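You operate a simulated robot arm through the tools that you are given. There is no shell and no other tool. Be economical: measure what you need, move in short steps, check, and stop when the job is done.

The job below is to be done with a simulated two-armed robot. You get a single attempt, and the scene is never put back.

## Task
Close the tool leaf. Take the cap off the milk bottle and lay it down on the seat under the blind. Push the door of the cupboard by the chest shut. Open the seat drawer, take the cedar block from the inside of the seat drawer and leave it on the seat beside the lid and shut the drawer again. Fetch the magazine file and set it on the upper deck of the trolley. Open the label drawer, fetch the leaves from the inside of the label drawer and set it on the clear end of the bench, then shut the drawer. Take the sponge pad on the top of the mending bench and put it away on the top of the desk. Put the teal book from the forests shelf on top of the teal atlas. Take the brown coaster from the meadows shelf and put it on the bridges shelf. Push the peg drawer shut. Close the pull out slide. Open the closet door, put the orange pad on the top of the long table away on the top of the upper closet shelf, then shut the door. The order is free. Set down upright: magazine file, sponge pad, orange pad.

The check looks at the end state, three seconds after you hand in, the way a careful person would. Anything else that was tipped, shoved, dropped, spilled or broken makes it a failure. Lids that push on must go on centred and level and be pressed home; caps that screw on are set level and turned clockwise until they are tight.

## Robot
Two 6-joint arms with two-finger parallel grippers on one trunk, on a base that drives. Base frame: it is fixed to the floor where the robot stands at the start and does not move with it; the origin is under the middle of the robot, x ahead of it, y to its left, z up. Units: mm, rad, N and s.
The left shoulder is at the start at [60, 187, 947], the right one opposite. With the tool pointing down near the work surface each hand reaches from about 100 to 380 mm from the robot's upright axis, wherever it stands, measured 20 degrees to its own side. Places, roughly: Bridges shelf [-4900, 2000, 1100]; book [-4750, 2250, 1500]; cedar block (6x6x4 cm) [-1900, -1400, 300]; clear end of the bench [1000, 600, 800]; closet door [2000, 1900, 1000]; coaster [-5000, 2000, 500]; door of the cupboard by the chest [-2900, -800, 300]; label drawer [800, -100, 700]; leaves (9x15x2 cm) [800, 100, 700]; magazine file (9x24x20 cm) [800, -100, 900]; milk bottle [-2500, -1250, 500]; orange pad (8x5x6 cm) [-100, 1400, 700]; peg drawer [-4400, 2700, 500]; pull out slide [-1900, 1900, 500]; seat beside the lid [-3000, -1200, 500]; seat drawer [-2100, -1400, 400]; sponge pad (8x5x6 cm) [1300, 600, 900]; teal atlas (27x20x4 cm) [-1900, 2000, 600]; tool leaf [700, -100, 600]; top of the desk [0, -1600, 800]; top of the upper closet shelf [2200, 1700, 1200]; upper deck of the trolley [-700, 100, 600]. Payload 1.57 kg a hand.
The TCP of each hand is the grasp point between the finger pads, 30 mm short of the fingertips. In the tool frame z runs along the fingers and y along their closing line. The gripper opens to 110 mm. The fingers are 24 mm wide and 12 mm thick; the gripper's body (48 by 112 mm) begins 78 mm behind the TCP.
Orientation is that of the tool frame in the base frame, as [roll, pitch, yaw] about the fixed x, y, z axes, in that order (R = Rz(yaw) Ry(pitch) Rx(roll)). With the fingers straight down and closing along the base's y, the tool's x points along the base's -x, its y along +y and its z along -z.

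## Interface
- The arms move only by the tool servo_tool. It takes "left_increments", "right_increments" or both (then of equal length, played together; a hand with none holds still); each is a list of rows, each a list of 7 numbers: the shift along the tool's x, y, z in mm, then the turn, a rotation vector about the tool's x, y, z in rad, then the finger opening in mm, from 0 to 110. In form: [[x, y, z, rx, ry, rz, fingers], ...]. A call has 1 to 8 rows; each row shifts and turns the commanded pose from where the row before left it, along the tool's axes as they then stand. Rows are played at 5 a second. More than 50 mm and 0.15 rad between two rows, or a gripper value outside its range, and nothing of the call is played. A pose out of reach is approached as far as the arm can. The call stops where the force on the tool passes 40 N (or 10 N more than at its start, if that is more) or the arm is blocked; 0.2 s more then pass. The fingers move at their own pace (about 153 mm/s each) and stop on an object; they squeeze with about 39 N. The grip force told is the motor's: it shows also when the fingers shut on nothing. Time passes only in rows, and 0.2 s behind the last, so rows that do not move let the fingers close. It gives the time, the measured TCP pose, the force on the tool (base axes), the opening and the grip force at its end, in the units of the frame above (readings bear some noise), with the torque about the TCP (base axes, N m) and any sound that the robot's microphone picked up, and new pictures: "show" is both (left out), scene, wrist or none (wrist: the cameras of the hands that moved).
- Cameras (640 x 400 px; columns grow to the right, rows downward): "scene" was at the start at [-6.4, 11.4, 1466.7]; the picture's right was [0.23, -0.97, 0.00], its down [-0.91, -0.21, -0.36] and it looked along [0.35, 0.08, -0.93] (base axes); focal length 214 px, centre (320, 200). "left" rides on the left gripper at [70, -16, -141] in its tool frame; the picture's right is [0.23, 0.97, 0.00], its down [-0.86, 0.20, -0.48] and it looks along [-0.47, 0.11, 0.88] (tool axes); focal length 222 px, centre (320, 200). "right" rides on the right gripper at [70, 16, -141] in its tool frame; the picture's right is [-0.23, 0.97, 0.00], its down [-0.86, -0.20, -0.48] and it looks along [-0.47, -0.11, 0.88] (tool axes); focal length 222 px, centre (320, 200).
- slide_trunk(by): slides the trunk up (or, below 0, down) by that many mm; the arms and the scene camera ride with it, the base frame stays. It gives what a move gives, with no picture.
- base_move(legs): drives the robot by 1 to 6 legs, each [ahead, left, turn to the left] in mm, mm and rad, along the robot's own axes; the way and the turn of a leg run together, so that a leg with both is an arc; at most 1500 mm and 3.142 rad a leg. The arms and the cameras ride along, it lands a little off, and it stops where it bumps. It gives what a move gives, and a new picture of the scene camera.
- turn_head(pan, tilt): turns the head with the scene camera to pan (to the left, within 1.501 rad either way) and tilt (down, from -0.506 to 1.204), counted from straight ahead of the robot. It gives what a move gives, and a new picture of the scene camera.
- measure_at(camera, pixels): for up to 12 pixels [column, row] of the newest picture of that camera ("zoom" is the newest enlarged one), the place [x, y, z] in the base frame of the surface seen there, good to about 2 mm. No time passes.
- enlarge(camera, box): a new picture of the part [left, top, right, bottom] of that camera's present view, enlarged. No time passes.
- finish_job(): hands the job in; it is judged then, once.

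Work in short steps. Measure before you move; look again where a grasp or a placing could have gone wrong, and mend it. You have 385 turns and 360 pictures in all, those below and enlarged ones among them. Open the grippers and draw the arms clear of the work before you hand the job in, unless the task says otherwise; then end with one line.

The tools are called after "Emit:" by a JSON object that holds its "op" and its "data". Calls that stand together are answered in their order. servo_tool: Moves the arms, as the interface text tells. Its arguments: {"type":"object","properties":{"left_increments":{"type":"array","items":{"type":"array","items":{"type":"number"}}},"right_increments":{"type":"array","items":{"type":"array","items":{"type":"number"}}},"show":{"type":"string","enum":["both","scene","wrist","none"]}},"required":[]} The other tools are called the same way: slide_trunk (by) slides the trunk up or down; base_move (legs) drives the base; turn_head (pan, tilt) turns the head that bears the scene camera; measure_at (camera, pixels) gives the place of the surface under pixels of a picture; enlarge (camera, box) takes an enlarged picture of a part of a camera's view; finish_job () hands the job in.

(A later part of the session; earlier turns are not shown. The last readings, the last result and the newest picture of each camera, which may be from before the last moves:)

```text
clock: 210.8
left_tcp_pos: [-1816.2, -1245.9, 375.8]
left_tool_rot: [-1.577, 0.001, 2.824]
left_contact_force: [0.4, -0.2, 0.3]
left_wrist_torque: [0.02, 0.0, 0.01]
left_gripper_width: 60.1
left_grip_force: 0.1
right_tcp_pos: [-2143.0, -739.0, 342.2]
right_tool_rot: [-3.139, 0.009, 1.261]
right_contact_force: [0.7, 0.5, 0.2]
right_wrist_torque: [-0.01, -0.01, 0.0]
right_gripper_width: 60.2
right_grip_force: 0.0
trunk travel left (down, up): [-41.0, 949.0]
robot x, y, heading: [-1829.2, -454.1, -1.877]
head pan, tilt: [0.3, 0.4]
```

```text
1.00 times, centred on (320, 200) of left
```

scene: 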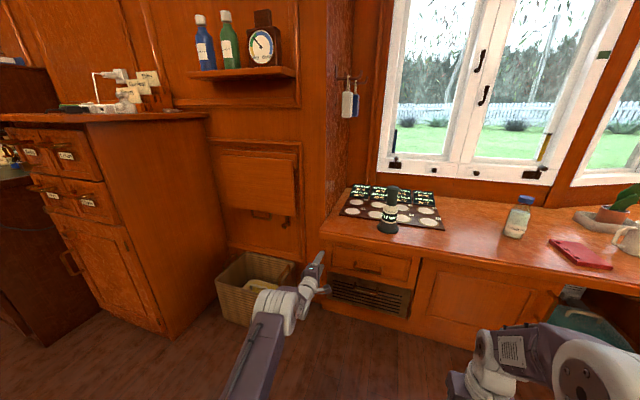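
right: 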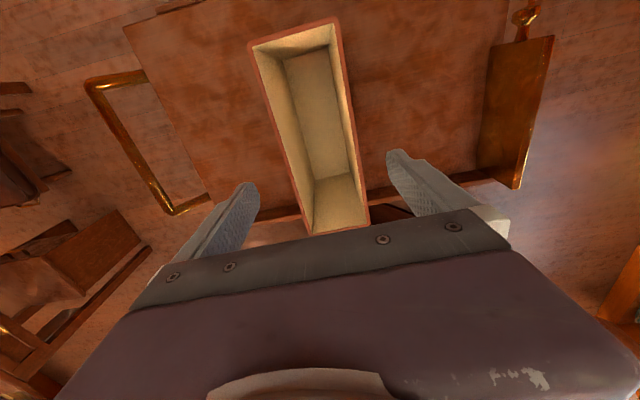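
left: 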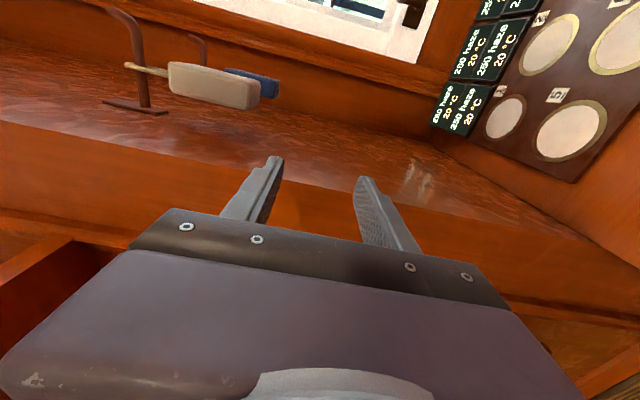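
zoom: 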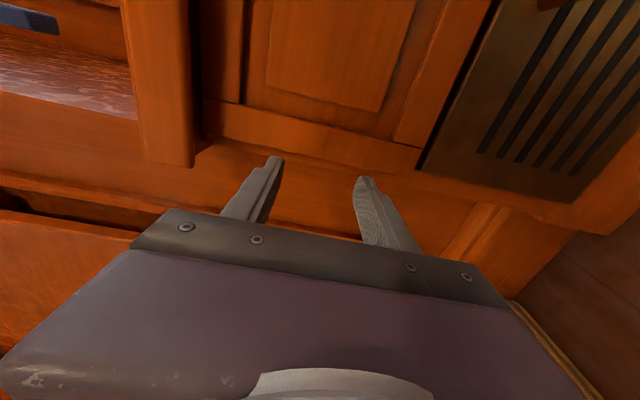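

The armchair behind blocks retreat, but the jaws (z 346–406) straddle handle height, so I slide sideways right 200 mm with the bar entering between the open jaws.

Emit:
{"op": "base_move", "data": {"legs": [[0, -203, -0.006]]}}

Emit:
{"op": "enlarge", "data": {"camera": "left", "box": [0, 0, 640, 400]}}

```text
clock: 212.4
left_tcp_pos: [-2016.9, -1184.6, 375.7]
left_tool_rot: [-1.575, 0.002, 2.818]
left_contact_force: [-0.6, 0.4, 0.2]
left_wrist_torque: [-0.01, 0.04, -0.01]
left_gripper_width: 59.8
left_grip_force: 0.1
right_tcp_pos: [-2342.9, -674.2, 341.1]
right_tool_rot: [-3.138, 0.007, 1.257]
right_contact_force: [-0.1, 0.5, -0.7]
right_wrist_torque: [0.01, 0.02, 0.0]
right_gripper_width: 59.9
right_grip_force: 0.0
trunk travel left (down, up): [-41.0, 949.0]
robot x, y, heading: [-2027.3, -385.8, -1.882]
head pan, tilt: [0.3, 0.4]
```

scene: 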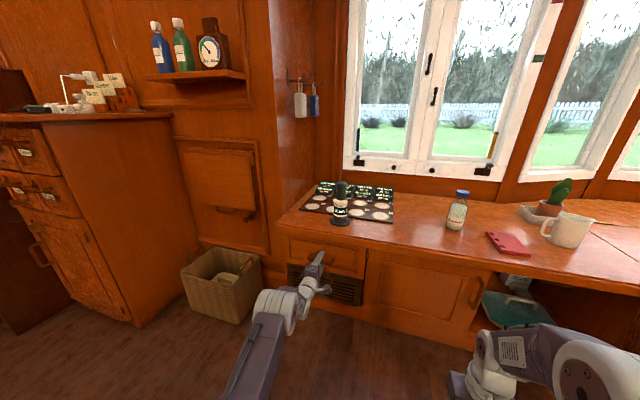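

```text
1.00 times, centred on (320, 200) of left
```

zoom: 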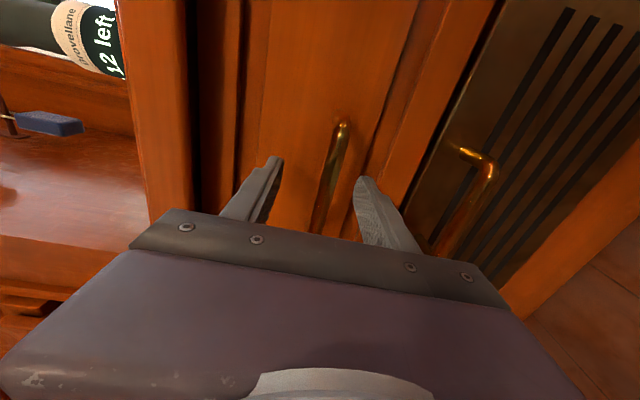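

The bar sits between the jaws. Before pulling I check the space behind me.

Emit:
{"op": "turn_head", "data": {"pan": -1.5, "tilt": 0.5}}

Emit:
{"op": "turn_head", "data": {"pan": 1.5, "tilt": 0.5}}

```text
clock: 214.2
left_tcp_pos: [-2016.8, -1184.6, 376.1]
left_tool_rot: [-1.574, 0.001, 2.818]
left_contact_force: [0.5, 0.5, 0.4]
left_wrist_torque: [0.0, -0.01, 0.01]
left_gripper_width: 59.9
left_grip_force: 0.1
right_tcp_pos: [-2341.7, -675.0, 341.8]
right_tool_rot: [-3.139, 0.005, 1.257]
right_contact_force: [0.3, 0.8, 0.4]
right_wrist_torque: [0.0, 0.01, -0.01]
right_gripper_width: 59.9
right_grip_force: 0.1
trunk travel left (down, up): [-41.0, 949.0]
robot x, y, heading: [-2026.9, -391.3, -1.882]
head pan, tilt: [-1.499, 0.499]
```

scene: 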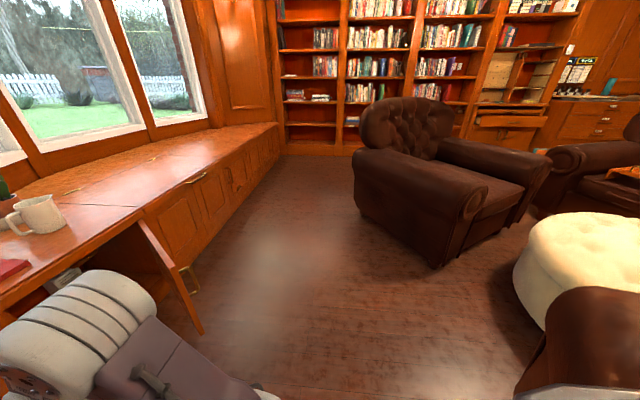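

```text
clock: 216.8
left_tcp_pos: [-2016.8, -1184.4, 376.6]
left_tool_rot: [-1.578, 0.0, 2.818]
left_contact_force: [-0.2, -0.1, 0.2]
left_wrist_torque: [0.0, 0.0, 0.0]
left_gripper_width: 59.7
left_grip_force: 0.0
right_tcp_pos: [-2342.7, -673.5, 341.6]
right_tool_rot: [-3.136, 0.007, 1.256]
right_contact_force: [0.2, -0.7, -0.8]
right_wrist_torque: [0.02, -0.01, -0.03]
right_gripper_width: 60.0
right_grip_force: 0.1
trunk travel left (down, up): [-41.0, 949.0]
robot x, y, heading: [-2023.5, -392.2, -1.878]
head pan, tilt: [1.499, 0.499]
```

scene: 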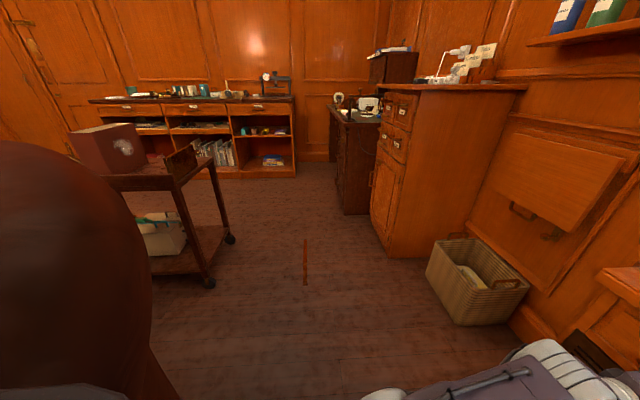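

I measure the armchair's near surfaces.

Emit:
{"op": "measure_at", "data": {"camera": "scene", "pixels": [[120, 200], [145, 260], [148, 320], [130, 370], [60, 200], [20, 250], [140, 350]]}}

```text
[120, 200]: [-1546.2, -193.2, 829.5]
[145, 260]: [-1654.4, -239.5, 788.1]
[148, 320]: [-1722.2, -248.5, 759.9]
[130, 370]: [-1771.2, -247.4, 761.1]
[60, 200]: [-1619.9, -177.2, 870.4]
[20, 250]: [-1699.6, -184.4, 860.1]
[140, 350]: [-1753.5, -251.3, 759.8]
```

The armchair blocks a straight pull. I'll use a compact grip tilted 30° down instead: first slide back left clear of the seat end, raise, and re-pitch the hand.

Emit:
{"op": "base_move", "data": {"legs": [[0, 215, 0.003]]}}

Emit:
{"op": "slide_trunk", "data": {"by": 330}}

Emit:
{"op": "servo_tool", "data": {"left_increments": [[0, 0, 0, -0.13, 0, 0, 26], [0, 0, 0, -0.13, 0, 0, 26], [0, 0, 0, -0.13, 0, 0, 26], [0, 0, 0, -0.13, 0, 0, 26], [0, 10, -40, 0, 0, 0, 26], [0, 0, -40, 0, 0, 0, 26], [0, 0, -40, 0, 0, 0, 26], [0, 0, -40, 0, 0, 0, 26]], "show": "scene"}}

```text
clock: 218.4
left_tcp_pos: [-1813.0, -1249.1, 376.5]
left_tool_rot: [-1.576, 0.002, 2.819]
left_contact_force: [-0.2, 0.4, -1.2]
left_wrist_torque: [-0.01, 0.02, 0.01]
left_gripper_width: 60.2
left_grip_force: 0.1
right_tcp_pos: [-2136.4, -740.6, 340.2]
right_tool_rot: [-3.14, 0.007, 1.258]
right_contact_force: [-1.0, -0.5, -0.6]
right_wrist_torque: [0.0, 0.01, 0.0]
right_gripper_width: 59.9
right_grip_force: 0.0
trunk travel left (down, up): [-41.0, 949.0]
robot x, y, heading: [-1818.7, -456.3, -1.883]
head pan, tilt: [1.499, 0.499]
```

scene: 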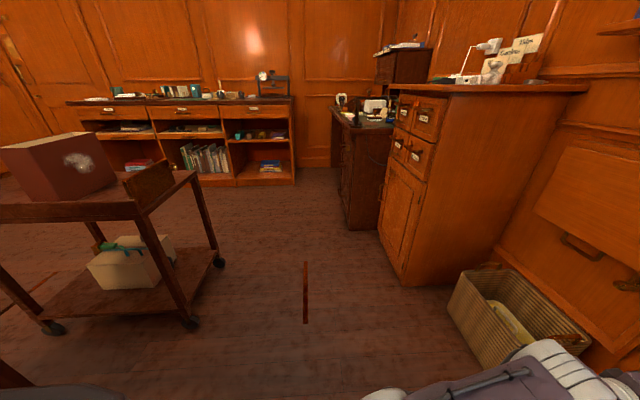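

```text
clock: 221.7
left_tcp_pos: [-1812.3, -1248.5, 705.8]
left_tool_rot: [-1.576, 0.002, 2.819]
left_contact_force: [-0.1, -0.5, 0.2]
left_wrist_torque: [0.0, 0.02, 0.02]
left_gripper_width: 59.6
left_grip_force: 0.0
right_tcp_pos: [-2137.0, -739.1, 672.0]
right_tool_rot: [-3.139, 0.006, 1.257]
right_contact_force: [0.1, 0.0, -0.6]
right_wrist_torque: [0.02, 0.01, 0.02]
right_gripper_width: 60.0
right_grip_force: 0.1
trunk travel left (down, up): [-371.0, 619.0]
robot x, y, heading: [-1819.0, -457.4, -1.884]
head pan, tilt: [1.499, 0.499]
```

```text
clock: 223.5
left_tcp_pos: [-1765.9, -1113.0, 778.7]
left_tool_rot: [-2.096, 0.003, 2.819]
left_contact_force: [-0.1, 0.4, 0.3]
left_wrist_torque: [-0.02, -0.02, 0.07]
left_gripper_width: 26.3
left_grip_force: 0.0
right_tcp_pos: [-2136.8, -739.9, 670.7]
right_tool_rot: [-3.138, 0.009, 1.259]
right_contact_force: [0.0, -1.4, 1.1]
right_wrist_torque: [-0.02, -0.01, -0.01]
right_gripper_width: 60.0
right_grip_force: 0.0
trunk travel left (down, up): [-371.0, 619.0]
robot x, y, heading: [-1815.0, -458.3, -1.885]
head pan, tilt: [1.499, 0.499]
```

scene: 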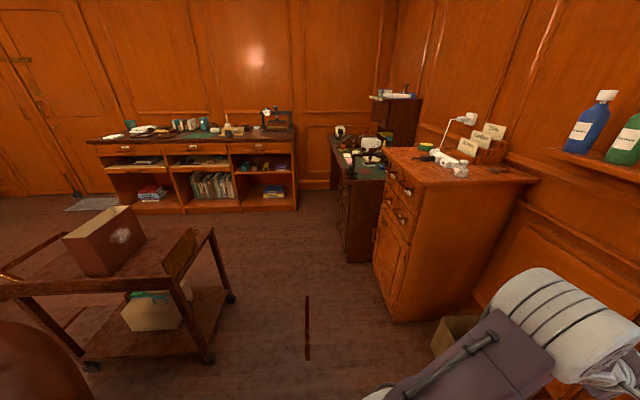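

That pose works without complaint. I retract a further 120 mm and lower 60 for a compact pose.

Emit:
{"op": "servo_tool", "data": {"left_increments": [[0, 37.3, -24.6, 0, 0, 0, 26], [0, 37.3, -24.6, 0, 0, 0, 26], [0, 37.3, -24.6, 0, 0, 0, 26]], "show": "none"}}

```text
clock: 224.3
left_tcp_pos: [-1728.6, -998.9, 717.3]
left_tool_rot: [-2.098, 0.002, 2.818]
left_contact_force: [0.0, 0.4, 0.0]
left_wrist_torque: [-0.02, -0.02, 0.01]
left_gripper_width: 25.9
left_grip_force: 0.0
right_tcp_pos: [-2136.8, -740.0, 672.2]
right_tool_rot: [-3.139, 0.008, 1.256]
right_contact_force: [0.2, 0.1, 0.9]
right_wrist_torque: [0.02, 0.01, -0.01]
right_gripper_width: 60.0
right_grip_force: 0.2
trunk travel left (down, up): [-371.0, 619.0]
robot x, y, heading: [-1818.8, -456.3, -1.883]
head pan, tilt: [1.499, 0.499]
```

Compact now (fwd 488). I shift right 213, ahead 190, lower the trunk 336 and inspect via the wrist camera.

Emit:
{"op": "base_move", "data": {"legs": [[0, -213, 0], [190, 0, 0]]}}

Emit:
{"op": "slide_trunk", "data": {"by": -336}}

Emit:
{"op": "servo_tool", "data": {"left_increments": [[0, 0, 0, 0, 0, 0, 26]], "show": "wrist"}}

```text
clock: 227.1
left_tcp_pos: [-1987.0, -1119.7, 718.0]
left_tool_rot: [-2.096, 0.002, 2.813]
left_contact_force: [0.1, 0.1, -0.1]
left_wrist_torque: [0.01, 0.01, 0.0]
left_gripper_width: 25.9
left_grip_force: 0.0
right_tcp_pos: [-2394.9, -859.3, 671.2]
right_tool_rot: [-3.138, 0.008, 1.252]
right_contact_force: [0.0, -0.8, -0.9]
right_wrist_torque: [0.04, 0.0, 0.01]
right_gripper_width: 60.3
right_grip_force: 0.0
trunk travel left (down, up): [-371.0, 619.0]
robot x, y, heading: [-2071.6, -573.8, -1.893]
head pan, tilt: [1.499, 0.499]
```

scene: 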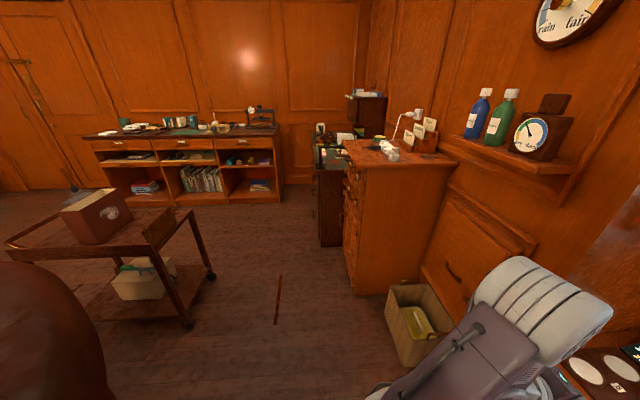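

```text
clock: 230.4
left_tcp_pos: [-1987.2, -1118.3, 382.9]
left_tool_rot: [-2.095, 0.002, 2.812]
left_contact_force: [0.6, -0.2, 0.0]
left_wrist_torque: [-0.01, -0.01, 0.01]
left_gripper_width: 26.0
left_grip_force: 0.1
right_tcp_pos: [-2395.5, -858.5, 335.3]
right_tool_rot: [-3.138, 0.006, 1.253]
right_contact_force: [0.1, -0.1, 0.0]
right_wrist_torque: [0.01, 0.04, 0.02]
right_gripper_width: 60.0
right_grip_force: 0.1
trunk travel left (down, up): [-35.0, 955.0]
robot x, y, heading: [-2075.4, -572.3, -1.888]
head pan, tilt: [1.499, 0.499]
```

```text
clock: 230.8
left_tcp_pos: [-1987.6, -1119.6, 383.1]
left_tool_rot: [-2.096, 0.002, 2.813]
left_contact_force: [0.4, 0.4, -0.2]
left_wrist_torque: [0.0, 0.02, 0.01]
left_gripper_width: 26.2
left_grip_force: 0.1
right_tcp_pos: [-2394.5, -857.1, 335.4]
right_tool_rot: [-3.138, 0.008, 1.254]
right_contact_force: [-0.2, 0.7, 0.4]
right_wrist_torque: [0.0, -0.01, 0.02]
right_gripper_width: 60.0
right_grip_force: 0.0
trunk travel left (down, up): [-35.0, 955.0]
robot x, y, heading: [-2077.3, -572.9, -1.885]
head pan, tilt: [1.499, 0.499]
```

left: 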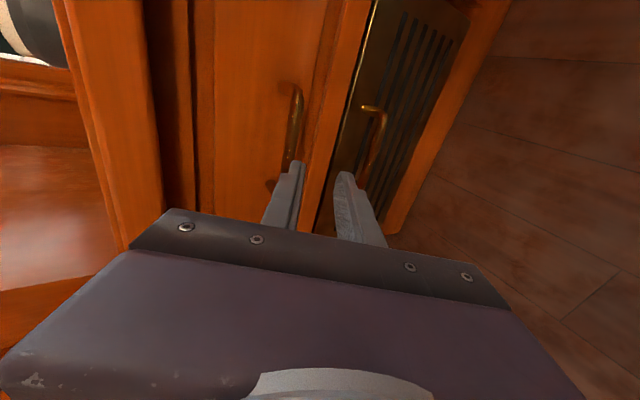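

I measure the handle bar precisely in this view.

Emit:
{"op": "measure_at", "data": {"camera": "left", "pixels": [[298, 100], [295, 120], [291, 145], [290, 90], [280, 80], [270, 130], [322, 120]]}}

```text
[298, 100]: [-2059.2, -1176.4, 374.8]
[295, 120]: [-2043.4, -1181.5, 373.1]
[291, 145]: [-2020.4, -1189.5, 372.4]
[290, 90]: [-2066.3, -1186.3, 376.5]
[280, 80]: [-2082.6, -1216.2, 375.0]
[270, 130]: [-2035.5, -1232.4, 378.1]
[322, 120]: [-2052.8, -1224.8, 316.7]
```

Bar centre ≈ v 1761, z 371. I align the hand axis (35 mm up) and then advance 82 mm along the fingers.

Emit:
{"op": "servo_tool", "data": {"left_increments": [[0, -30.3, -17.5, 0, 0, 0, 30], [0, 0, 30, 0, 0, 0, 30], [0, 0, 20, 0, 0, 0, 30], [0, 0, 18, 0, 0, 0, 30], [0, 0, 14, 0, 0, 0, 30]], "show": "wrist"}}

```text
clock: 232.0
left_tcp_pos: [-2011.6, -1185.5, 376.1]
left_tool_rot: [-2.098, 0.003, 2.814]
left_contact_force: [0.2, 0.2, -0.3]
left_wrist_torque: [0.01, 0.0, -0.02]
left_gripper_width: 30.2
left_grip_force: 0.1
right_tcp_pos: [-2394.4, -857.8, 334.8]
right_tool_rot: [-3.136, 0.007, 1.252]
right_contact_force: [-0.5, 0.1, -0.2]
right_wrist_torque: [0.04, -0.01, 0.0]
right_gripper_width: 60.1
right_grip_force: 0.1
trunk travel left (down, up): [-35.0, 955.0]
robot x, y, heading: [-2075.6, -575.5, -1.88]
head pan, tilt: [1.499, 0.499]
```

left: 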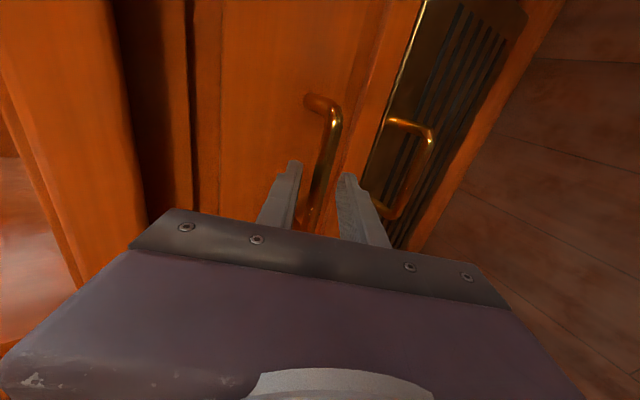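

The bar is between the jaws. I close and pull with the base 180 mm.

Emit:
{"op": "servo_tool", "data": {"left_increments": [[0, 0, 0, 0, 0, 0, 0], [0, 0, 0, 0, 0, 0, 0], [0, 0, 0, 0, 0, 0, 0]], "show": "none"}}

Emit:
{"op": "base_move", "data": {"legs": [[-90, 0, 0]]}}

Emit:
{"op": "base_move", "data": {"legs": [[-85, 0, 0]]}}

Emit:
{"op": "turn_head", "data": {"pan": 0.3, "tilt": 0.6}}

```text
clock: 232.8
left_tcp_pos: [-2010.3, -1185.2, 378.0]
left_tool_rot: [-2.094, 0.001, 2.814]
left_contact_force: [-0.5, 0.2, 6.9]
left_wrist_torque: [0.11, 0.65, 0.29]
left_gripper_width: 12.9
left_grip_force: 30.1
right_tcp_pos: [-2395.0, -857.2, 336.0]
right_tool_rot: [-3.139, 0.01, 1.252]
right_contact_force: [0.5, 0.3, -0.1]
right_wrist_torque: [-0.02, 0.03, -0.01]
right_gripper_width: 59.9
right_grip_force: 0.3
trunk travel left (down, up): [-35.0, 955.0]
robot x, y, heading: [-2076.1, -572.7, -1.892]
head pan, tilt: [1.499, 0.499]
```

```text
clock: 233.9
left_tcp_pos: [-1982.0, -1099.7, 378.0]
left_tool_rot: [-2.093, -0.001, 2.819]
left_contact_force: [13.6, -4.2, 9.5]
left_wrist_torque: [0.03, 0.3, 0.59]
left_gripper_width: 12.6
left_grip_force: 29.9
right_tcp_pos: [-2365.3, -769.5, 336.0]
right_tool_rot: [-3.139, 0.009, 1.252]
right_contact_force: [0.4, 0.0, 0.1]
right_wrist_torque: [0.0, -0.01, 0.04]
right_gripper_width: 59.7
right_grip_force: 0.1
trunk travel left (down, up): [-35.0, 955.0]
robot x, y, heading: [-2048.7, -491.1, -1.886]
head pan, tilt: [1.499, 0.499]
```

scene: 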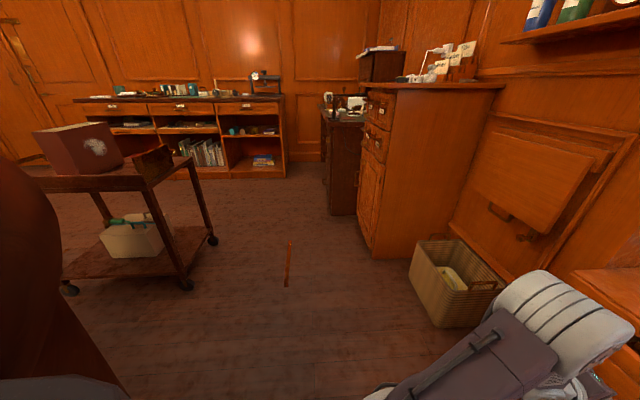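

```text
clock: 235.0
left_tcp_pos: [-1954.6, -1019.5, 377.6]
left_tool_rot: [-2.094, -0.001, 2.819]
left_contact_force: [6.9, -2.1, 5.1]
left_wrist_torque: [0.05, 0.34, 0.34]
left_gripper_width: 13.0
left_grip_force: 29.9
right_tcp_pos: [-2339.3, -689.4, 337.2]
right_tool_rot: [-3.139, 0.007, 1.253]
right_contact_force: [-0.4, -0.2, -0.3]
right_wrist_torque: [0.01, 0.01, 0.01]
right_gripper_width: 60.1
right_grip_force: 0.0
trunk travel left (down, up): [-35.0, 955.0]
robot x, y, heading: [-2018.2, -407.6, -1.884]
head pan, tilt: [1.499, 0.499]
```

scene: 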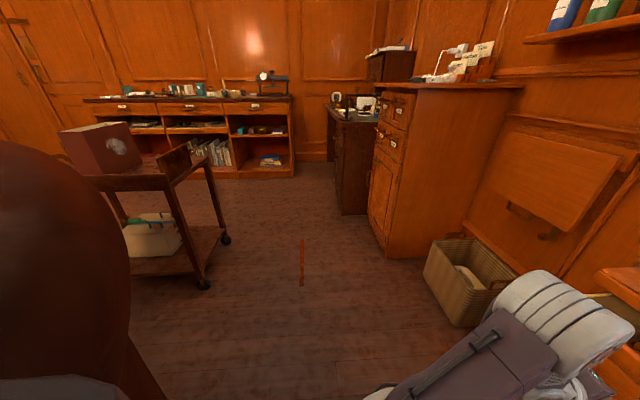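

```text
clock: 236.4
left_tcp_pos: [-1954.9, -1018.6, 376.8]
left_tool_rot: [-2.094, 0.0, 2.817]
left_contact_force: [0.0, -0.8, 3.5]
left_wrist_torque: [0.09, 0.36, 0.25]
left_gripper_width: 12.9
left_grip_force: 30.0
right_tcp_pos: [-2339.8, -689.5, 336.1]
right_tool_rot: [-3.138, 0.007, 1.252]
right_contact_force: [-0.4, 0.5, 0.2]
right_wrist_torque: [0.01, -0.01, -0.01]
right_gripper_width: 60.1
right_grip_force: 0.0
trunk travel left (down, up): [-35.0, 955.0]
robot x, y, heading: [-2021.8, -406.1, -1.883]
head pan, tilt: [0.3, 0.6]
```

scene: 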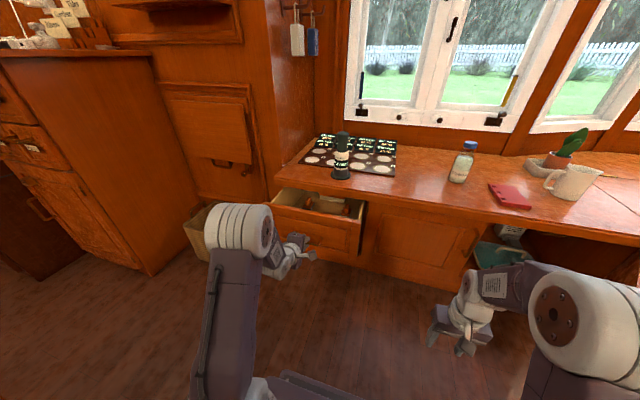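

The drawer is out ~170 mm with an object visible at (330,203). I enlarge.

Emit:
{"op": "enlarge", "data": {"camera": "scene", "box": [260, 170, 380, 260]}}

Emit:
{"op": "measure_at", "data": {"camera": "zoom", "pixels": [[355, 150], [370, 180], [300, 185], [430, 190], [440, 215], [240, 140], [100, 160], [490, 260], [300, 240], [520, 180]]}}

```text
4.44 times, centred on (320, 215) of scene
```

zoom: 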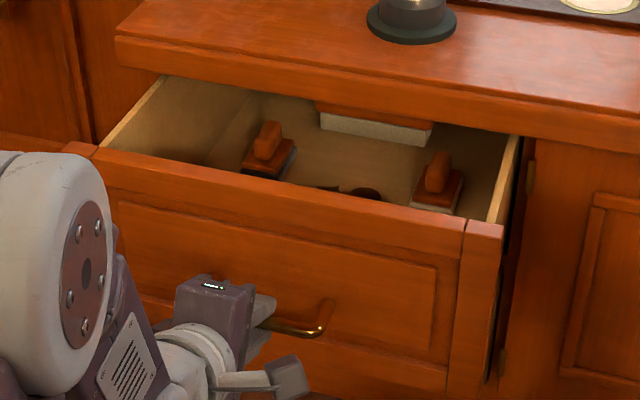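

```text
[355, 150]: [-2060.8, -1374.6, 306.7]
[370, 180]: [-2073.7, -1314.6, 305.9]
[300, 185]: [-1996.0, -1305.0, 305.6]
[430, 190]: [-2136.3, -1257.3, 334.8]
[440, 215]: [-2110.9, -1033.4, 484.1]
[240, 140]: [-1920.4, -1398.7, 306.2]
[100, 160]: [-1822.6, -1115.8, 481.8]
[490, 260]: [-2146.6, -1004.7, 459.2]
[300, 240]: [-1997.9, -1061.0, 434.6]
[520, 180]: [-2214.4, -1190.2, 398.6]
```

Several things are in the drawer. I release the handle, retract along the fingers and raise the trunk to look down into it.

Emit:
{"op": "servo_tool", "data": {"left_increments": [[0, 0, 0, 0, 0, 0, 34], [0, 0, 0, 0, 0, 0, 34], [0, 0, -30, 0, 0, 0, 34], [0, 0, -30, 0, 0, 0, 34]], "show": "none"}}

Emit:
{"op": "slide_trunk", "data": {"by": 400}}

Emit:
{"op": "turn_head", "data": {"pan": 0.25, "tilt": 0.85}}

Emit:
{"op": "enlarge", "data": {"camera": "scene", "box": [240, 140, 400, 260]}}

```text
clock: 237.4
left_tcp_pos: [-1936.7, -967.7, 406.2]
left_tool_rot: [-2.094, -0.001, 2.82]
left_contact_force: [0.9, 0.0, -0.5]
left_wrist_torque: [-0.01, 0.0, -0.01]
left_gripper_width: 34.0
left_grip_force: 0.2
right_tcp_pos: [-2338.9, -689.3, 335.5]
right_tool_rot: [-3.139, 0.007, 1.252]
right_contact_force: [-0.8, -0.5, 0.7]
right_wrist_torque: [0.0, -0.01, 0.0]
right_gripper_width: 59.9
right_grip_force: 0.2
trunk travel left (down, up): [-35.0, 955.0]
robot x, y, heading: [-2019.7, -406.0, -1.885]
head pan, tilt: [0.3, 0.6]
```

```text
clock: 241.2
left_tcp_pos: [-1936.8, -968.7, 806.2]
left_tool_rot: [-2.094, 0.001, 2.82]
left_contact_force: [0.9, -0.5, -0.6]
left_wrist_torque: [0.0, 0.02, 0.01]
left_gripper_width: 33.9
left_grip_force: 0.0
right_tcp_pos: [-2340.3, -689.1, 735.6]
right_tool_rot: [-3.138, 0.009, 1.253]
right_contact_force: [0.1, -0.3, -0.7]
right_wrist_torque: [-0.05, 0.01, 0.02]
right_gripper_width: 59.9
right_grip_force: 0.2
trunk travel left (down, up): [-435.0, 555.0]
robot x, y, heading: [-2022.4, -406.0, -1.889]
head pan, tilt: [0.3, 0.6]
```

```text
clock: 242.0
left_tcp_pos: [-1937.3, -968.2, 807.1]
left_tool_rot: [-2.093, 0.0, 2.818]
left_contact_force: [0.0, -0.4, -0.5]
left_wrist_torque: [-0.02, -0.02, 0.0]
left_gripper_width: 33.9
left_grip_force: 0.2
right_tcp_pos: [-2338.9, -689.3, 734.9]
right_tool_rot: [-3.137, 0.008, 1.254]
right_contact_force: [0.3, 1.1, 0.7]
right_wrist_torque: [-0.01, 0.02, -0.02]
right_gripper_width: 60.0
right_grip_force: 0.0
trunk travel left (down, up): [-435.0, 555.0]
robot x, y, heading: [-2023.3, -405.6, -1.884]
head pan, tilt: [0.25, 0.85]
```

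scene: 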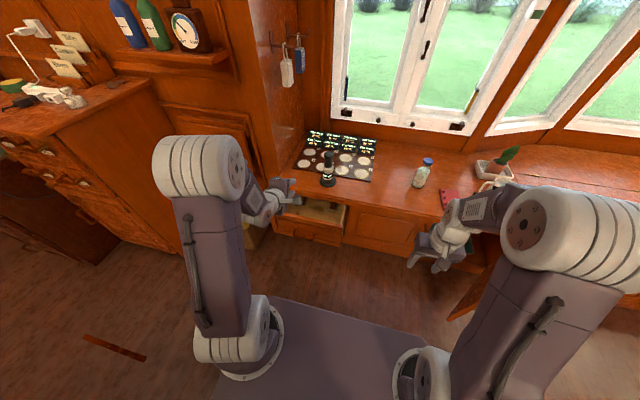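

```text
3.33 times, centred on (320, 200) of scene
```

zoom: 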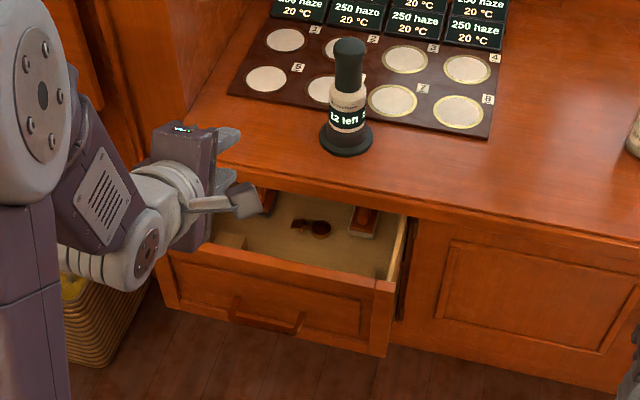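

A pale block is at (230,240) at the drawer's front left. I move the left hand aside to the left and measure.

Emit:
{"op": "servo_tool", "data": {"left_increments": [[-40, -20, -30, 0, 0, 0, 34], [-40, -20, -30, 0, 0, 0, 34], [-40, 0, 0, 0, 0, 0, 34]], "show": "scene"}}

Emit:
{"op": "enlarge", "data": {"camera": "scene", "box": [250, 180, 370, 255]}}

Emit:
{"op": "measure_at", "data": {"camera": "zoom", "pixels": [[200, 175], [235, 155], [270, 170], [225, 200], [265, 195], [190, 170], [340, 150], [120, 150], [510, 190], [480, 240]]}}

```text
refused: row 1 steps farther than a row can; nothing moved
```

```text
5.33 times, centred on (310, 218) of scene
```

zoom: 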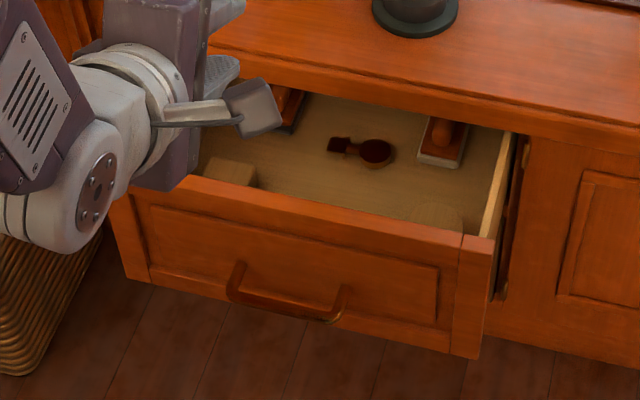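

```text
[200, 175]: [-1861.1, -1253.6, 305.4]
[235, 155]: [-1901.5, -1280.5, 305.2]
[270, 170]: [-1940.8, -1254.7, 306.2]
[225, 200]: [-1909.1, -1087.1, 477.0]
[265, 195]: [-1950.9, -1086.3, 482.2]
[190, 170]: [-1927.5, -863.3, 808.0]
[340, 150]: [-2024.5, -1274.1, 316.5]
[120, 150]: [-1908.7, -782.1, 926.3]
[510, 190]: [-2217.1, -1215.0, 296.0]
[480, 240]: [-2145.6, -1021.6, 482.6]
```

I move the hand in smaller steps and measure the block at (230,172) and the pale round one at (437,213).

Emit:
{"op": "servo_tool", "data": {"left_increments": [[-30, -15, -25, 0, 0, 0, 34], [-30, -15, -25, 0, 0, 0, 34], [-35, 0, -20, 0, 0, 0, 34], [-35, 0, 0, 0, 0, 0, 34]], "show": "scene"}}

Emit:
{"op": "enlarge", "data": {"camera": "scene", "box": [250, 180, 370, 255]}}

Emit:
{"op": "measure_at", "data": {"camera": "zoom", "pixels": [[230, 172], [212, 163], [250, 168], [225, 180], [255, 183], [437, 213], [420, 208], [455, 215], [150, 130], [460, 222]]}}

```text
clock: 243.0
left_tcp_pos: [-1799.8, -965.5, 866.9]
left_tool_rot: [-2.094, -0.001, 2.82]
left_contact_force: [-0.5, 0.7, 0.5]
left_wrist_torque: [0.0, 0.02, -0.02]
left_gripper_width: 34.1
left_grip_force: 0.0
right_tcp_pos: [-2339.3, -690.0, 734.8]
right_tool_rot: [-3.136, 0.007, 1.253]
right_contact_force: [-0.1, -0.1, 1.0]
right_wrist_torque: [0.01, 0.01, 0.01]
right_gripper_width: 60.0
right_grip_force: 0.0
trunk travel left (down, up): [-435.0, 555.0]
robot x, y, heading: [-2022.9, -410.8, -1.889]
head pan, tilt: [0.25, 0.85]
```

scene: 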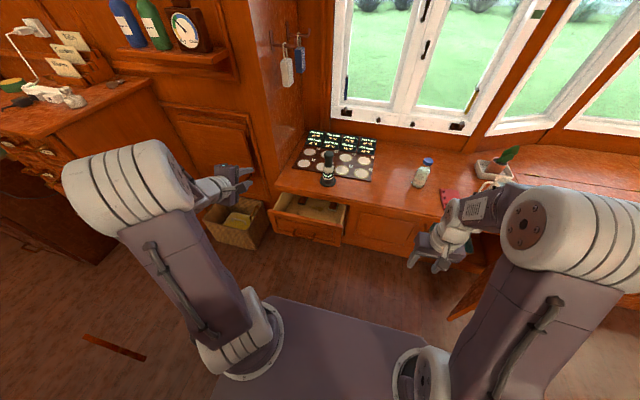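

```text
5.33 times, centred on (310, 218) of scene
```

zoom: 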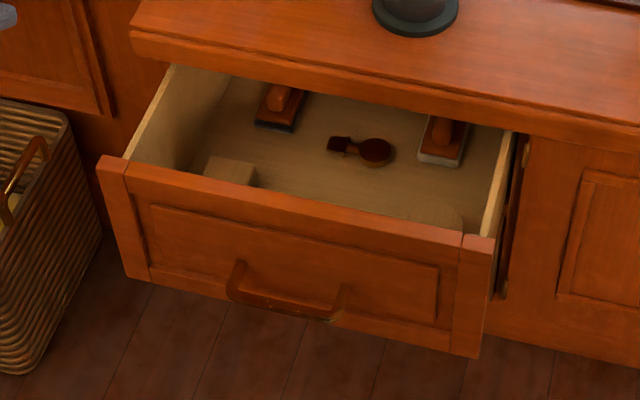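

```text
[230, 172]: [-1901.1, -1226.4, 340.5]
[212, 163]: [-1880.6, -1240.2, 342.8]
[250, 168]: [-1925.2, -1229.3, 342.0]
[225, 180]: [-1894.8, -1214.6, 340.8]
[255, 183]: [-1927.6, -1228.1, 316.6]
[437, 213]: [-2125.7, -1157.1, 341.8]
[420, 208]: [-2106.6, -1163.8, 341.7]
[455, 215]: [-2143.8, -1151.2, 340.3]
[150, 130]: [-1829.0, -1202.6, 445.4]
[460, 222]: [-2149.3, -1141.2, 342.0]
```

The cedar block is the square one: centre ≈ (u 1428, v 1732), top z 342. I unroll the left hand to use it for picking.

Emit:
{"op": "servo_tool", "data": {"left_increments": [[0, 0, 0, 0, 0, 0.15, 78], [0, 0, 0, 0, 0, 0.15, 78], [0, 0, 0, 0, 0, 0.15, 78], [0, 0, 0, 0, 0, 0.15, 78], [0, 0, 0, 0, 0, 0.15, 78], [0, 0, 0, 0, 0, 0.15, 78], [0, 0, 0, 0, 0, 0.15, 78], [0, 0, 0, 0, 0, 0.15, 78]], "show": "none"}}

Emit:
{"op": "servo_tool", "data": {"left_increments": [[0, 0, 0, 0, 0, 0.15, 78], [0, 0, 0, 0, 0, 0.15, 78], [0, 0, 0, 0, 0, 0.07, 78], [0, 0, 0, 0, 0.14, 0, 78], [0, 0, 0, 0, 0.14, 0, 78], [0, 0, 0, 0, 0.14, 0, 78], [0, 0, 0, 0, 0.14, 0, 78], [0, 0, 0, 0, 0.14, 0, 78]], "show": "none"}}

```text
clock: 244.8
left_tcp_pos: [-1798.6, -966.2, 867.3]
left_tool_rot: [-2.585, 0.941, 1.905]
left_contact_force: [-0.2, -0.4, 0.4]
left_wrist_torque: [0.0, -0.01, 0.01]
left_gripper_width: 77.9
left_grip_force: 0.0
right_tcp_pos: [-2339.3, -689.0, 736.1]
right_tool_rot: [-3.137, 0.005, 1.253]
right_contact_force: [-0.3, 0.1, 0.1]
right_wrist_torque: [0.0, 0.0, -0.02]
right_gripper_width: 60.0
right_grip_force: 0.0
trunk travel left (down, up): [-435.0, 555.0]
robot x, y, heading: [-2017.4, -405.6, -1.885]
head pan, tilt: [0.25, 0.85]
```

```text
clock: 246.6
left_tcp_pos: [-1792.4, -962.9, 861.1]
left_tool_rot: [-3.126, 0.363, 1.249]
left_contact_force: [-0.2, -0.6, 0.0]
left_wrist_torque: [-0.01, -0.01, 0.01]
left_gripper_width: 77.8
left_grip_force: 0.0
left hand out of reach, approached as far as the arm can: row 8
right_tcp_pos: [-2339.7, -689.5, 736.6]
right_tool_rot: [-3.137, 0.009, 1.253]
right_contact_force: [0.1, 0.0, -0.2]
right_wrist_torque: [0.01, -0.04, 0.01]
right_gripper_width: 60.0
right_grip_force: 0.0
trunk travel left (down, up): [-435.0, 555.0]
robot x, y, heading: [-2020.2, -408.7, -1.885]
head pan, tilt: [0.25, 0.85]
```

I drive ahead 262 and right 20 to put the left hand over the block, then look.

Emit:
{"op": "base_move", "data": {"legs": [[262, -20, 0]]}}

Emit:
{"op": "slide_trunk", "data": {"by": -250}}

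Emit:
{"op": "servo_tool", "data": {"left_increments": [[0, 0, 0, 0, 0.1, 0, 78], [0, 0, 0, 0, 0.06, 0, 78]], "show": "wrist"}}

```text
clock: 248.4
left_tcp_pos: [-1892.1, -1201.0, 861.5]
left_tool_rot: [-3.127, 0.364, 1.249]
left_contact_force: [-0.5, -1.0, -0.5]
left_wrist_torque: [0.05, 0.02, 0.02]
left_gripper_width: 77.8
left_grip_force: 0.1
right_tcp_pos: [-2437.7, -929.3, 736.5]
right_tool_rot: [-3.138, 0.006, 1.253]
right_contact_force: [-0.9, -0.1, 0.7]
right_wrist_torque: [-0.01, -0.01, 0.0]
right_gripper_width: 59.9
right_grip_force: 0.1
trunk travel left (down, up): [-435.0, 555.0]
robot x, y, heading: [-2118.1, -643.3, -1.889]
head pan, tilt: [0.25, 0.85]
```

scene: 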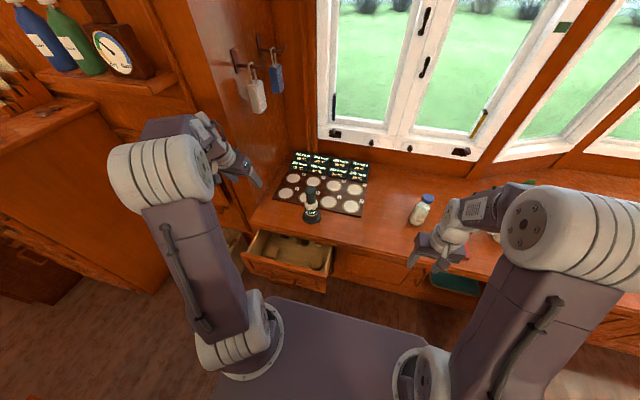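

```text
clock: 251.0
left_tcp_pos: [-1891.8, -1199.8, 612.5]
left_tool_rot: [-3.126, 0.363, 1.25]
left_contact_force: [0.1, -0.8, -0.3]
left_wrist_torque: [0.01, 0.03, -0.01]
left_gripper_width: 78.1
left_grip_force: 0.1
right_tcp_pos: [-2438.1, -927.7, 486.1]
right_tool_rot: [-3.139, 0.007, 1.252]
right_contact_force: [0.5, -0.6, -1.0]
right_wrist_torque: [-0.01, 0.05, 0.04]
right_gripper_width: 60.1
right_grip_force: 0.0
trunk travel left (down, up): [-185.0, 805.0]
robot x, y, heading: [-2122.6, -644.0, -1.886]
head pan, tilt: [0.25, 0.85]
```

```text
clock: 251.6
left_tcp_pos: [-1882.5, -1190.7, 601.6]
left_tool_rot: [-3.086, 0.308, 1.249]
left_contact_force: [-0.2, -0.1, 0.3]
left_wrist_torque: [0.02, -0.01, 0.02]
left_gripper_width: 78.3
left_grip_force: 0.1
left hand out of reach, approached as far as the arm can: row 1, 2
right_tcp_pos: [-2437.6, -927.3, 485.4]
right_tool_rot: [-3.137, 0.008, 1.252]
right_contact_force: [-1.2, 0.2, 0.2]
right_wrist_torque: [0.0, 0.01, 0.0]
right_gripper_width: 60.1
right_grip_force: 0.0
trunk travel left (down, up): [-185.0, 805.0]
robot x, y, heading: [-2120.1, -644.5, -1.887]
head pan, tilt: [0.25, 0.85]
```

left: 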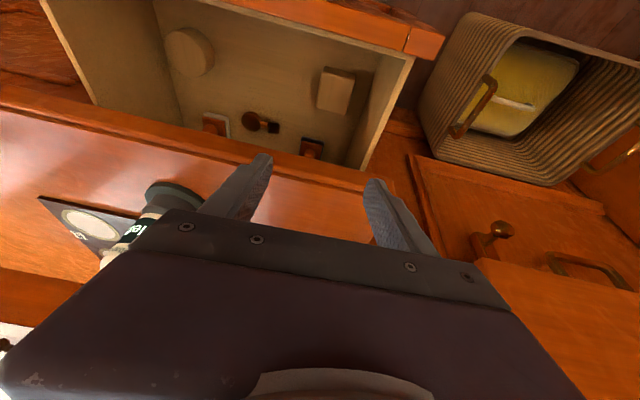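

The block is at (337,90) in the wrist view. I measure it.

Emit:
{"op": "measure_at", "data": {"camera": "left", "pixels": [[322, 70], [353, 75], [347, 108], [320, 100], [336, 90], [405, 75], [385, 130], [300, 40], [350, 185]]}}

```text
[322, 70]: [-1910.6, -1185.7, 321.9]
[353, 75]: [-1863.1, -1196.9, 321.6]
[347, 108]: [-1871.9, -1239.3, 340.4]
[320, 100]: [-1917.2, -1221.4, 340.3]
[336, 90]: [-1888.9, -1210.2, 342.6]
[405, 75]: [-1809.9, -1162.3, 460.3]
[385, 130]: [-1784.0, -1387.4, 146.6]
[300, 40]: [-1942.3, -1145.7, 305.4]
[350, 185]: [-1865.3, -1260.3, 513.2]
```

The hand camera would foul the drawer front there, so I first hook the front panel from inside with closed fingers and pull the drawer further out.

Emit:
{"op": "servo_tool", "data": {"left_increments": [[0, -42, 0, -0.055, 0, 0, 0], [0, -42, 0, 0, 0, 0, 0], [0, -42, 0, 0, 0, 0, 0], [38, 0, -12, 0, 0, 0, 0], [13.7, 0, 43, 0, 0, 0, 0], [13.7, 0, 43, 0, 0, 0, 0], [13.7, 0, 43, 0, 0, 0, 0]], "show": "both"}}

```text
clock: 252.9
left_tcp_pos: [-1955.0, -1097.7, 514.9]
left_tool_rot: [3.138, 0.333, 1.248]
left_contact_force: [-8.2, 1.1, 17.8]
left_wrist_torque: [0.12, 0.28, 0.03]
left_gripper_width: 0.0
left_grip_force: 21.1
left hand out of reach, approached as far as the arm can: row 1, 2, 3, 4
right_tcp_pos: [-2438.8, -928.2, 486.5]
right_tool_rot: [-3.139, 0.009, 1.254]
right_contact_force: [-0.4, -0.7, 0.3]
right_wrist_torque: [0.02, 0.0, -0.02]
right_gripper_width: 59.9
right_grip_force: 0.0
trunk travel left (down, up): [-185.0, 805.0]
robot x, y, heading: [-2119.2, -646.6, -1.886]
head pan, tilt: [0.25, 0.85]
stopped in row 6 (left hand): the force on the tool passed its limit (the readings are from after the stop); the commanded pose is now the measured one
```

scene: 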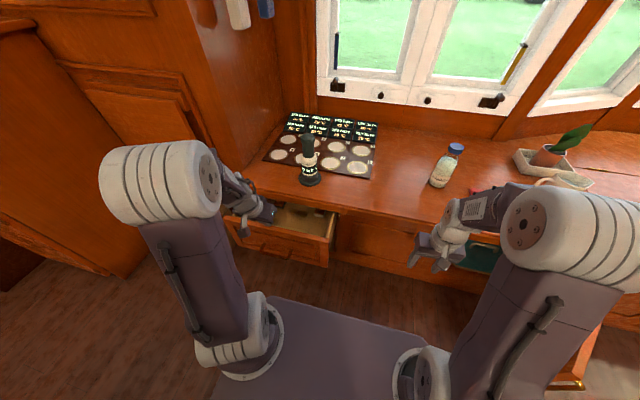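
left: 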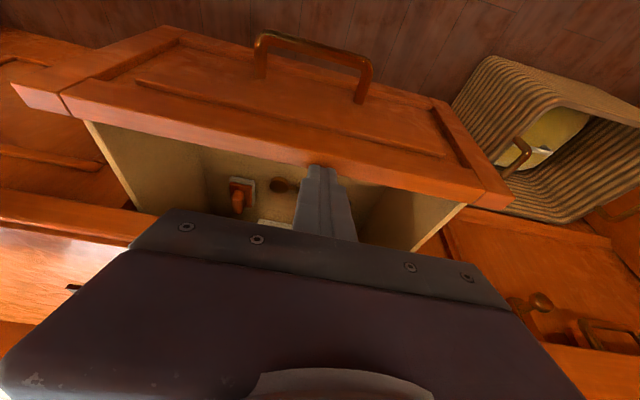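

The tip touched the panel's top edge. I lift, go 28 mm forward and down again behind it.

Emit:
{"op": "servo_tool", "data": {"left_increments": [[-5, 0, -15, 0, 0, 0, 0], [-27, 0, 9, 0, 0, 0, 0], [6, 0, 20, 0, 0, 0, 0], [6, 0, 20, 0, 0, 0, 0], [4, 0, 12, 0, 0, 0, 0]], "show": "wrist"}}

```text
clock: 254.1
left_tcp_pos: [-1961.2, -1127.4, 473.9]
left_tool_rot: [3.136, 0.331, 1.25]
left_contact_force: [0.1, 0.2, 0.8]
left_wrist_torque: [0.03, -0.01, 0.03]
left_gripper_width: 0.2
left_grip_force: 21.2
right_tcp_pos: [-2438.4, -927.5, 485.8]
right_tool_rot: [-3.138, 0.008, 1.253]
right_contact_force: [-0.9, -0.4, -0.3]
right_wrist_torque: [-0.02, -0.01, 0.0]
right_gripper_width: 59.8
right_grip_force: 0.0
trunk travel left (down, up): [-185.0, 805.0]
robot x, y, heading: [-2119.7, -647.9, -1.88]
head pan, tilt: [0.25, 0.85]
```

left: 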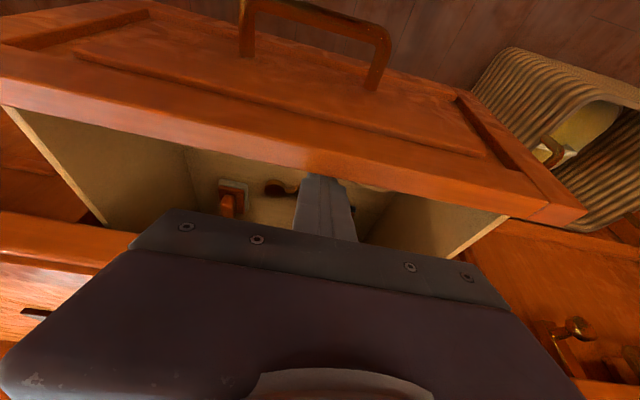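

The fingertips are behind the panel. I pull the drawer 110 mm with the base.

Emit:
{"op": "base_move", "data": {"legs": [[-115, 0, 0]]}}

Emit:
{"op": "servo_tool", "data": {"left_increments": [[-9, 0, 3, 0, 0, 0, 0], [-9, 0, -27, 0, 0, 0, 0], [-9, 0, -28, 0, 0, 0, 60], [-9, 0, -28, 0, 0, 0, 60], [-9, 0, -28, 0, 0, 0, 60]], "show": "wrist"}}

```text
clock: 255.3
left_tcp_pos: [-1926.4, -1016.9, 472.9]
left_tool_rot: [3.14, 0.329, 1.249]
left_contact_force: [-0.1, -0.4, 0.0]
left_wrist_torque: [0.0, 0.03, -0.02]
left_gripper_width: 0.1
left_grip_force: 21.1
right_tcp_pos: [-2403.6, -819.9, 485.4]
right_tool_rot: [-3.138, 0.007, 1.254]
right_contact_force: [-0.5, -0.9, -0.1]
right_wrist_torque: [0.0, -0.01, 0.02]
right_gripper_width: 60.1
right_grip_force: 0.0
trunk travel left (down, up): [-185.0, 805.0]
robot x, y, heading: [-2082.7, -536.9, -1.889]
head pan, tilt: [0.25, 0.85]
```

scene: 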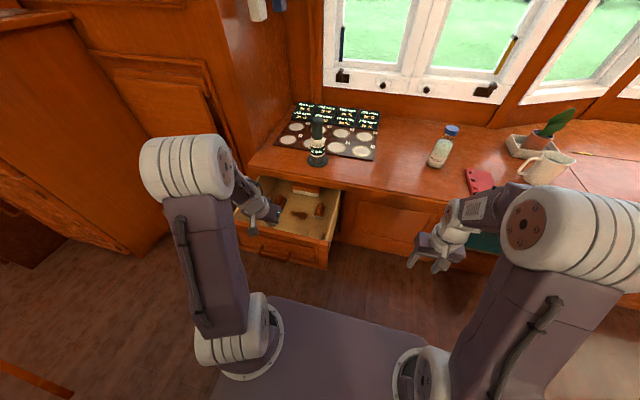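

```text
clock: 256.5
left_tcp_pos: [-1916.1, -1017.8, 577.4]
left_tool_rot: [-3.127, 0.344, 1.249]
left_contact_force: [0.8, 0.0, 0.1]
left_wrist_torque: [-0.01, 0.01, 0.01]
left_gripper_width: 59.9
left_grip_force: 0.0
left hand out of reach, approached as far as the arm can: row 4, 5
right_tcp_pos: [-2402.9, -819.3, 484.9]
right_tool_rot: [-3.137, 0.005, 1.253]
right_contact_force: [0.7, -0.4, -0.6]
right_wrist_torque: [-0.01, -0.01, 0.02]
right_gripper_width: 59.9
right_grip_force: 0.1
trunk travel left (down, up): [-185.0, 805.0]
robot x, y, heading: [-2087.5, -533.6, -1.885]
head pan, tilt: [0.25, 0.85]
```

left: 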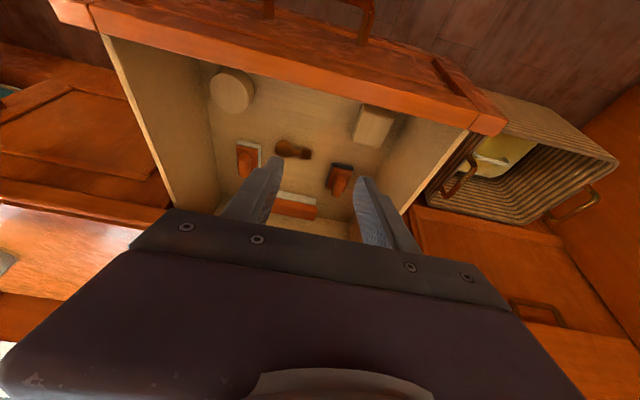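

The drawer is wide open; block at (372,125). I measure it and the walls.

Emit:
{"op": "measure_at", "data": {"camera": "left", "pixels": [[360, 108], [392, 115], [383, 145], [355, 138], [374, 125], [425, 110], [400, 95], [440, 110], [330, 80]]}}

```text
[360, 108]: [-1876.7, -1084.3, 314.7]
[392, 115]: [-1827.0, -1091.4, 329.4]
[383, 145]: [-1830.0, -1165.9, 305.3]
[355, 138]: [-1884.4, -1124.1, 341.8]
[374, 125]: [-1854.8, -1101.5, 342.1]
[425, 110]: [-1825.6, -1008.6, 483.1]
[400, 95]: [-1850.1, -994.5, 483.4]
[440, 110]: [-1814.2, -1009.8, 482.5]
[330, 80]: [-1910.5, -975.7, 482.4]
```

I enlarge for exact corners.

Emit:
{"op": "enlarge", "data": {"camera": "left", "box": [330, 80, 450, 155]}}

Emit:
{"op": "measure_at", "data": {"camera": "zoom", "pixels": [[180, 165], [330, 190], [285, 330], [140, 305], [230, 240], [420, 230], [400, 110]]}}

```text
5.33 times, centred on (390, 118) of left
```

zoom: 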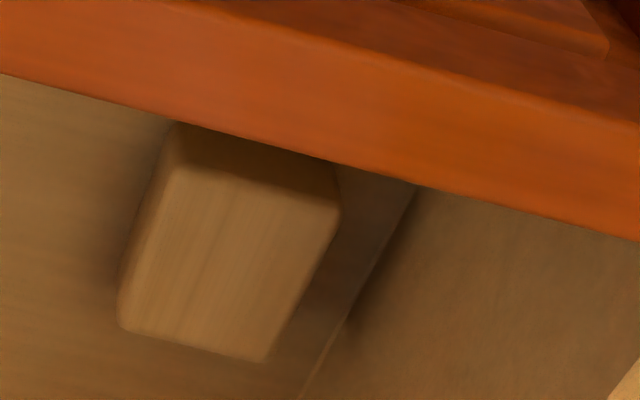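

```text
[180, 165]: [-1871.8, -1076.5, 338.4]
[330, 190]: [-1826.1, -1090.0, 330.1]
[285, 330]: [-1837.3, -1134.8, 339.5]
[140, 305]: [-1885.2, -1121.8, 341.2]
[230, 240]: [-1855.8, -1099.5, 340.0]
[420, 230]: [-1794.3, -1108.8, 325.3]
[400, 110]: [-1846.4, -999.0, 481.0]
```

Block centre (−1855,−1106), top 341. I raise the trunk for room, straighten the hand to a slight forward lean while lowering the arm, and centre above the block.

Emit:
{"op": "slide_trunk", "data": {"by": 180}}

Emit:
{"op": "servo_tool", "data": {"left_increments": [[13, 18, 42, 0, 0.12, 0, 78], [10, 18, 42, 0, 0.12, 0, 78], [5, 18, 44, 0, 0.12, 0, 78], [0, 18, 45, 0, 0.12, 0, 78], [-25, 13, 0, 0, 0, 0, 78], [-25, 0, 0, 0, 0, 0, 78]], "show": "wrist"}}

```text
clock: 258.5
left_tcp_pos: [-1914.3, -1018.3, 756.5]
left_tool_rot: [-3.126, 0.342, 1.248]
left_contact_force: [0.2, -0.9, -0.1]
left_wrist_torque: [-0.01, 0.02, 0.02]
left_gripper_width: 59.9
left_grip_force: 0.1
right_tcp_pos: [-2402.7, -819.4, 666.0]
right_tool_rot: [-3.139, 0.006, 1.252]
right_contact_force: [0.7, 0.0, -0.5]
right_wrist_torque: [0.03, 0.02, 0.02]
right_gripper_width: 60.2
right_grip_force: 0.1
trunk travel left (down, up): [-365.0, 626.0]
robot x, y, heading: [-2085.3, -535.9, -1.886]
head pan, tilt: [0.25, 0.85]
```

```text
clock: 259.9
left_tcp_pos: [-1876.5, -1034.9, 556.4]
left_tool_rot: [-3.035, 0.081, 1.244]
left_contact_force: [0.0, -1.0, -0.1]
left_wrist_torque: [-0.03, 0.0, 0.02]
left_gripper_width: 78.0
left_grip_force: 0.2
left hand out of reach, approached as far as the arm can: row 1, 2, 3, 4, 5, 6
right_tcp_pos: [-2402.9, -818.9, 665.1]
right_tool_rot: [-3.138, 0.008, 1.253]
right_contact_force: [-0.1, -0.2, 0.2]
right_wrist_torque: [0.01, 0.0, 0.02]
right_gripper_width: 60.1
right_grip_force: 0.0
trunk travel left (down, up): [-365.0, 626.0]
robot x, y, heading: [-2079.9, -538.2, -1.888]
head pan, tilt: [0.25, 0.85]
```

left: 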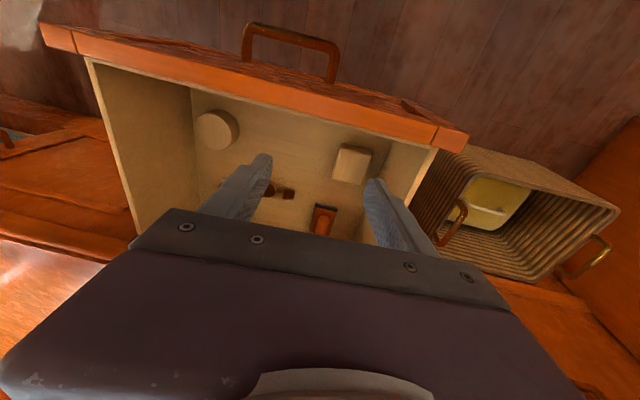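

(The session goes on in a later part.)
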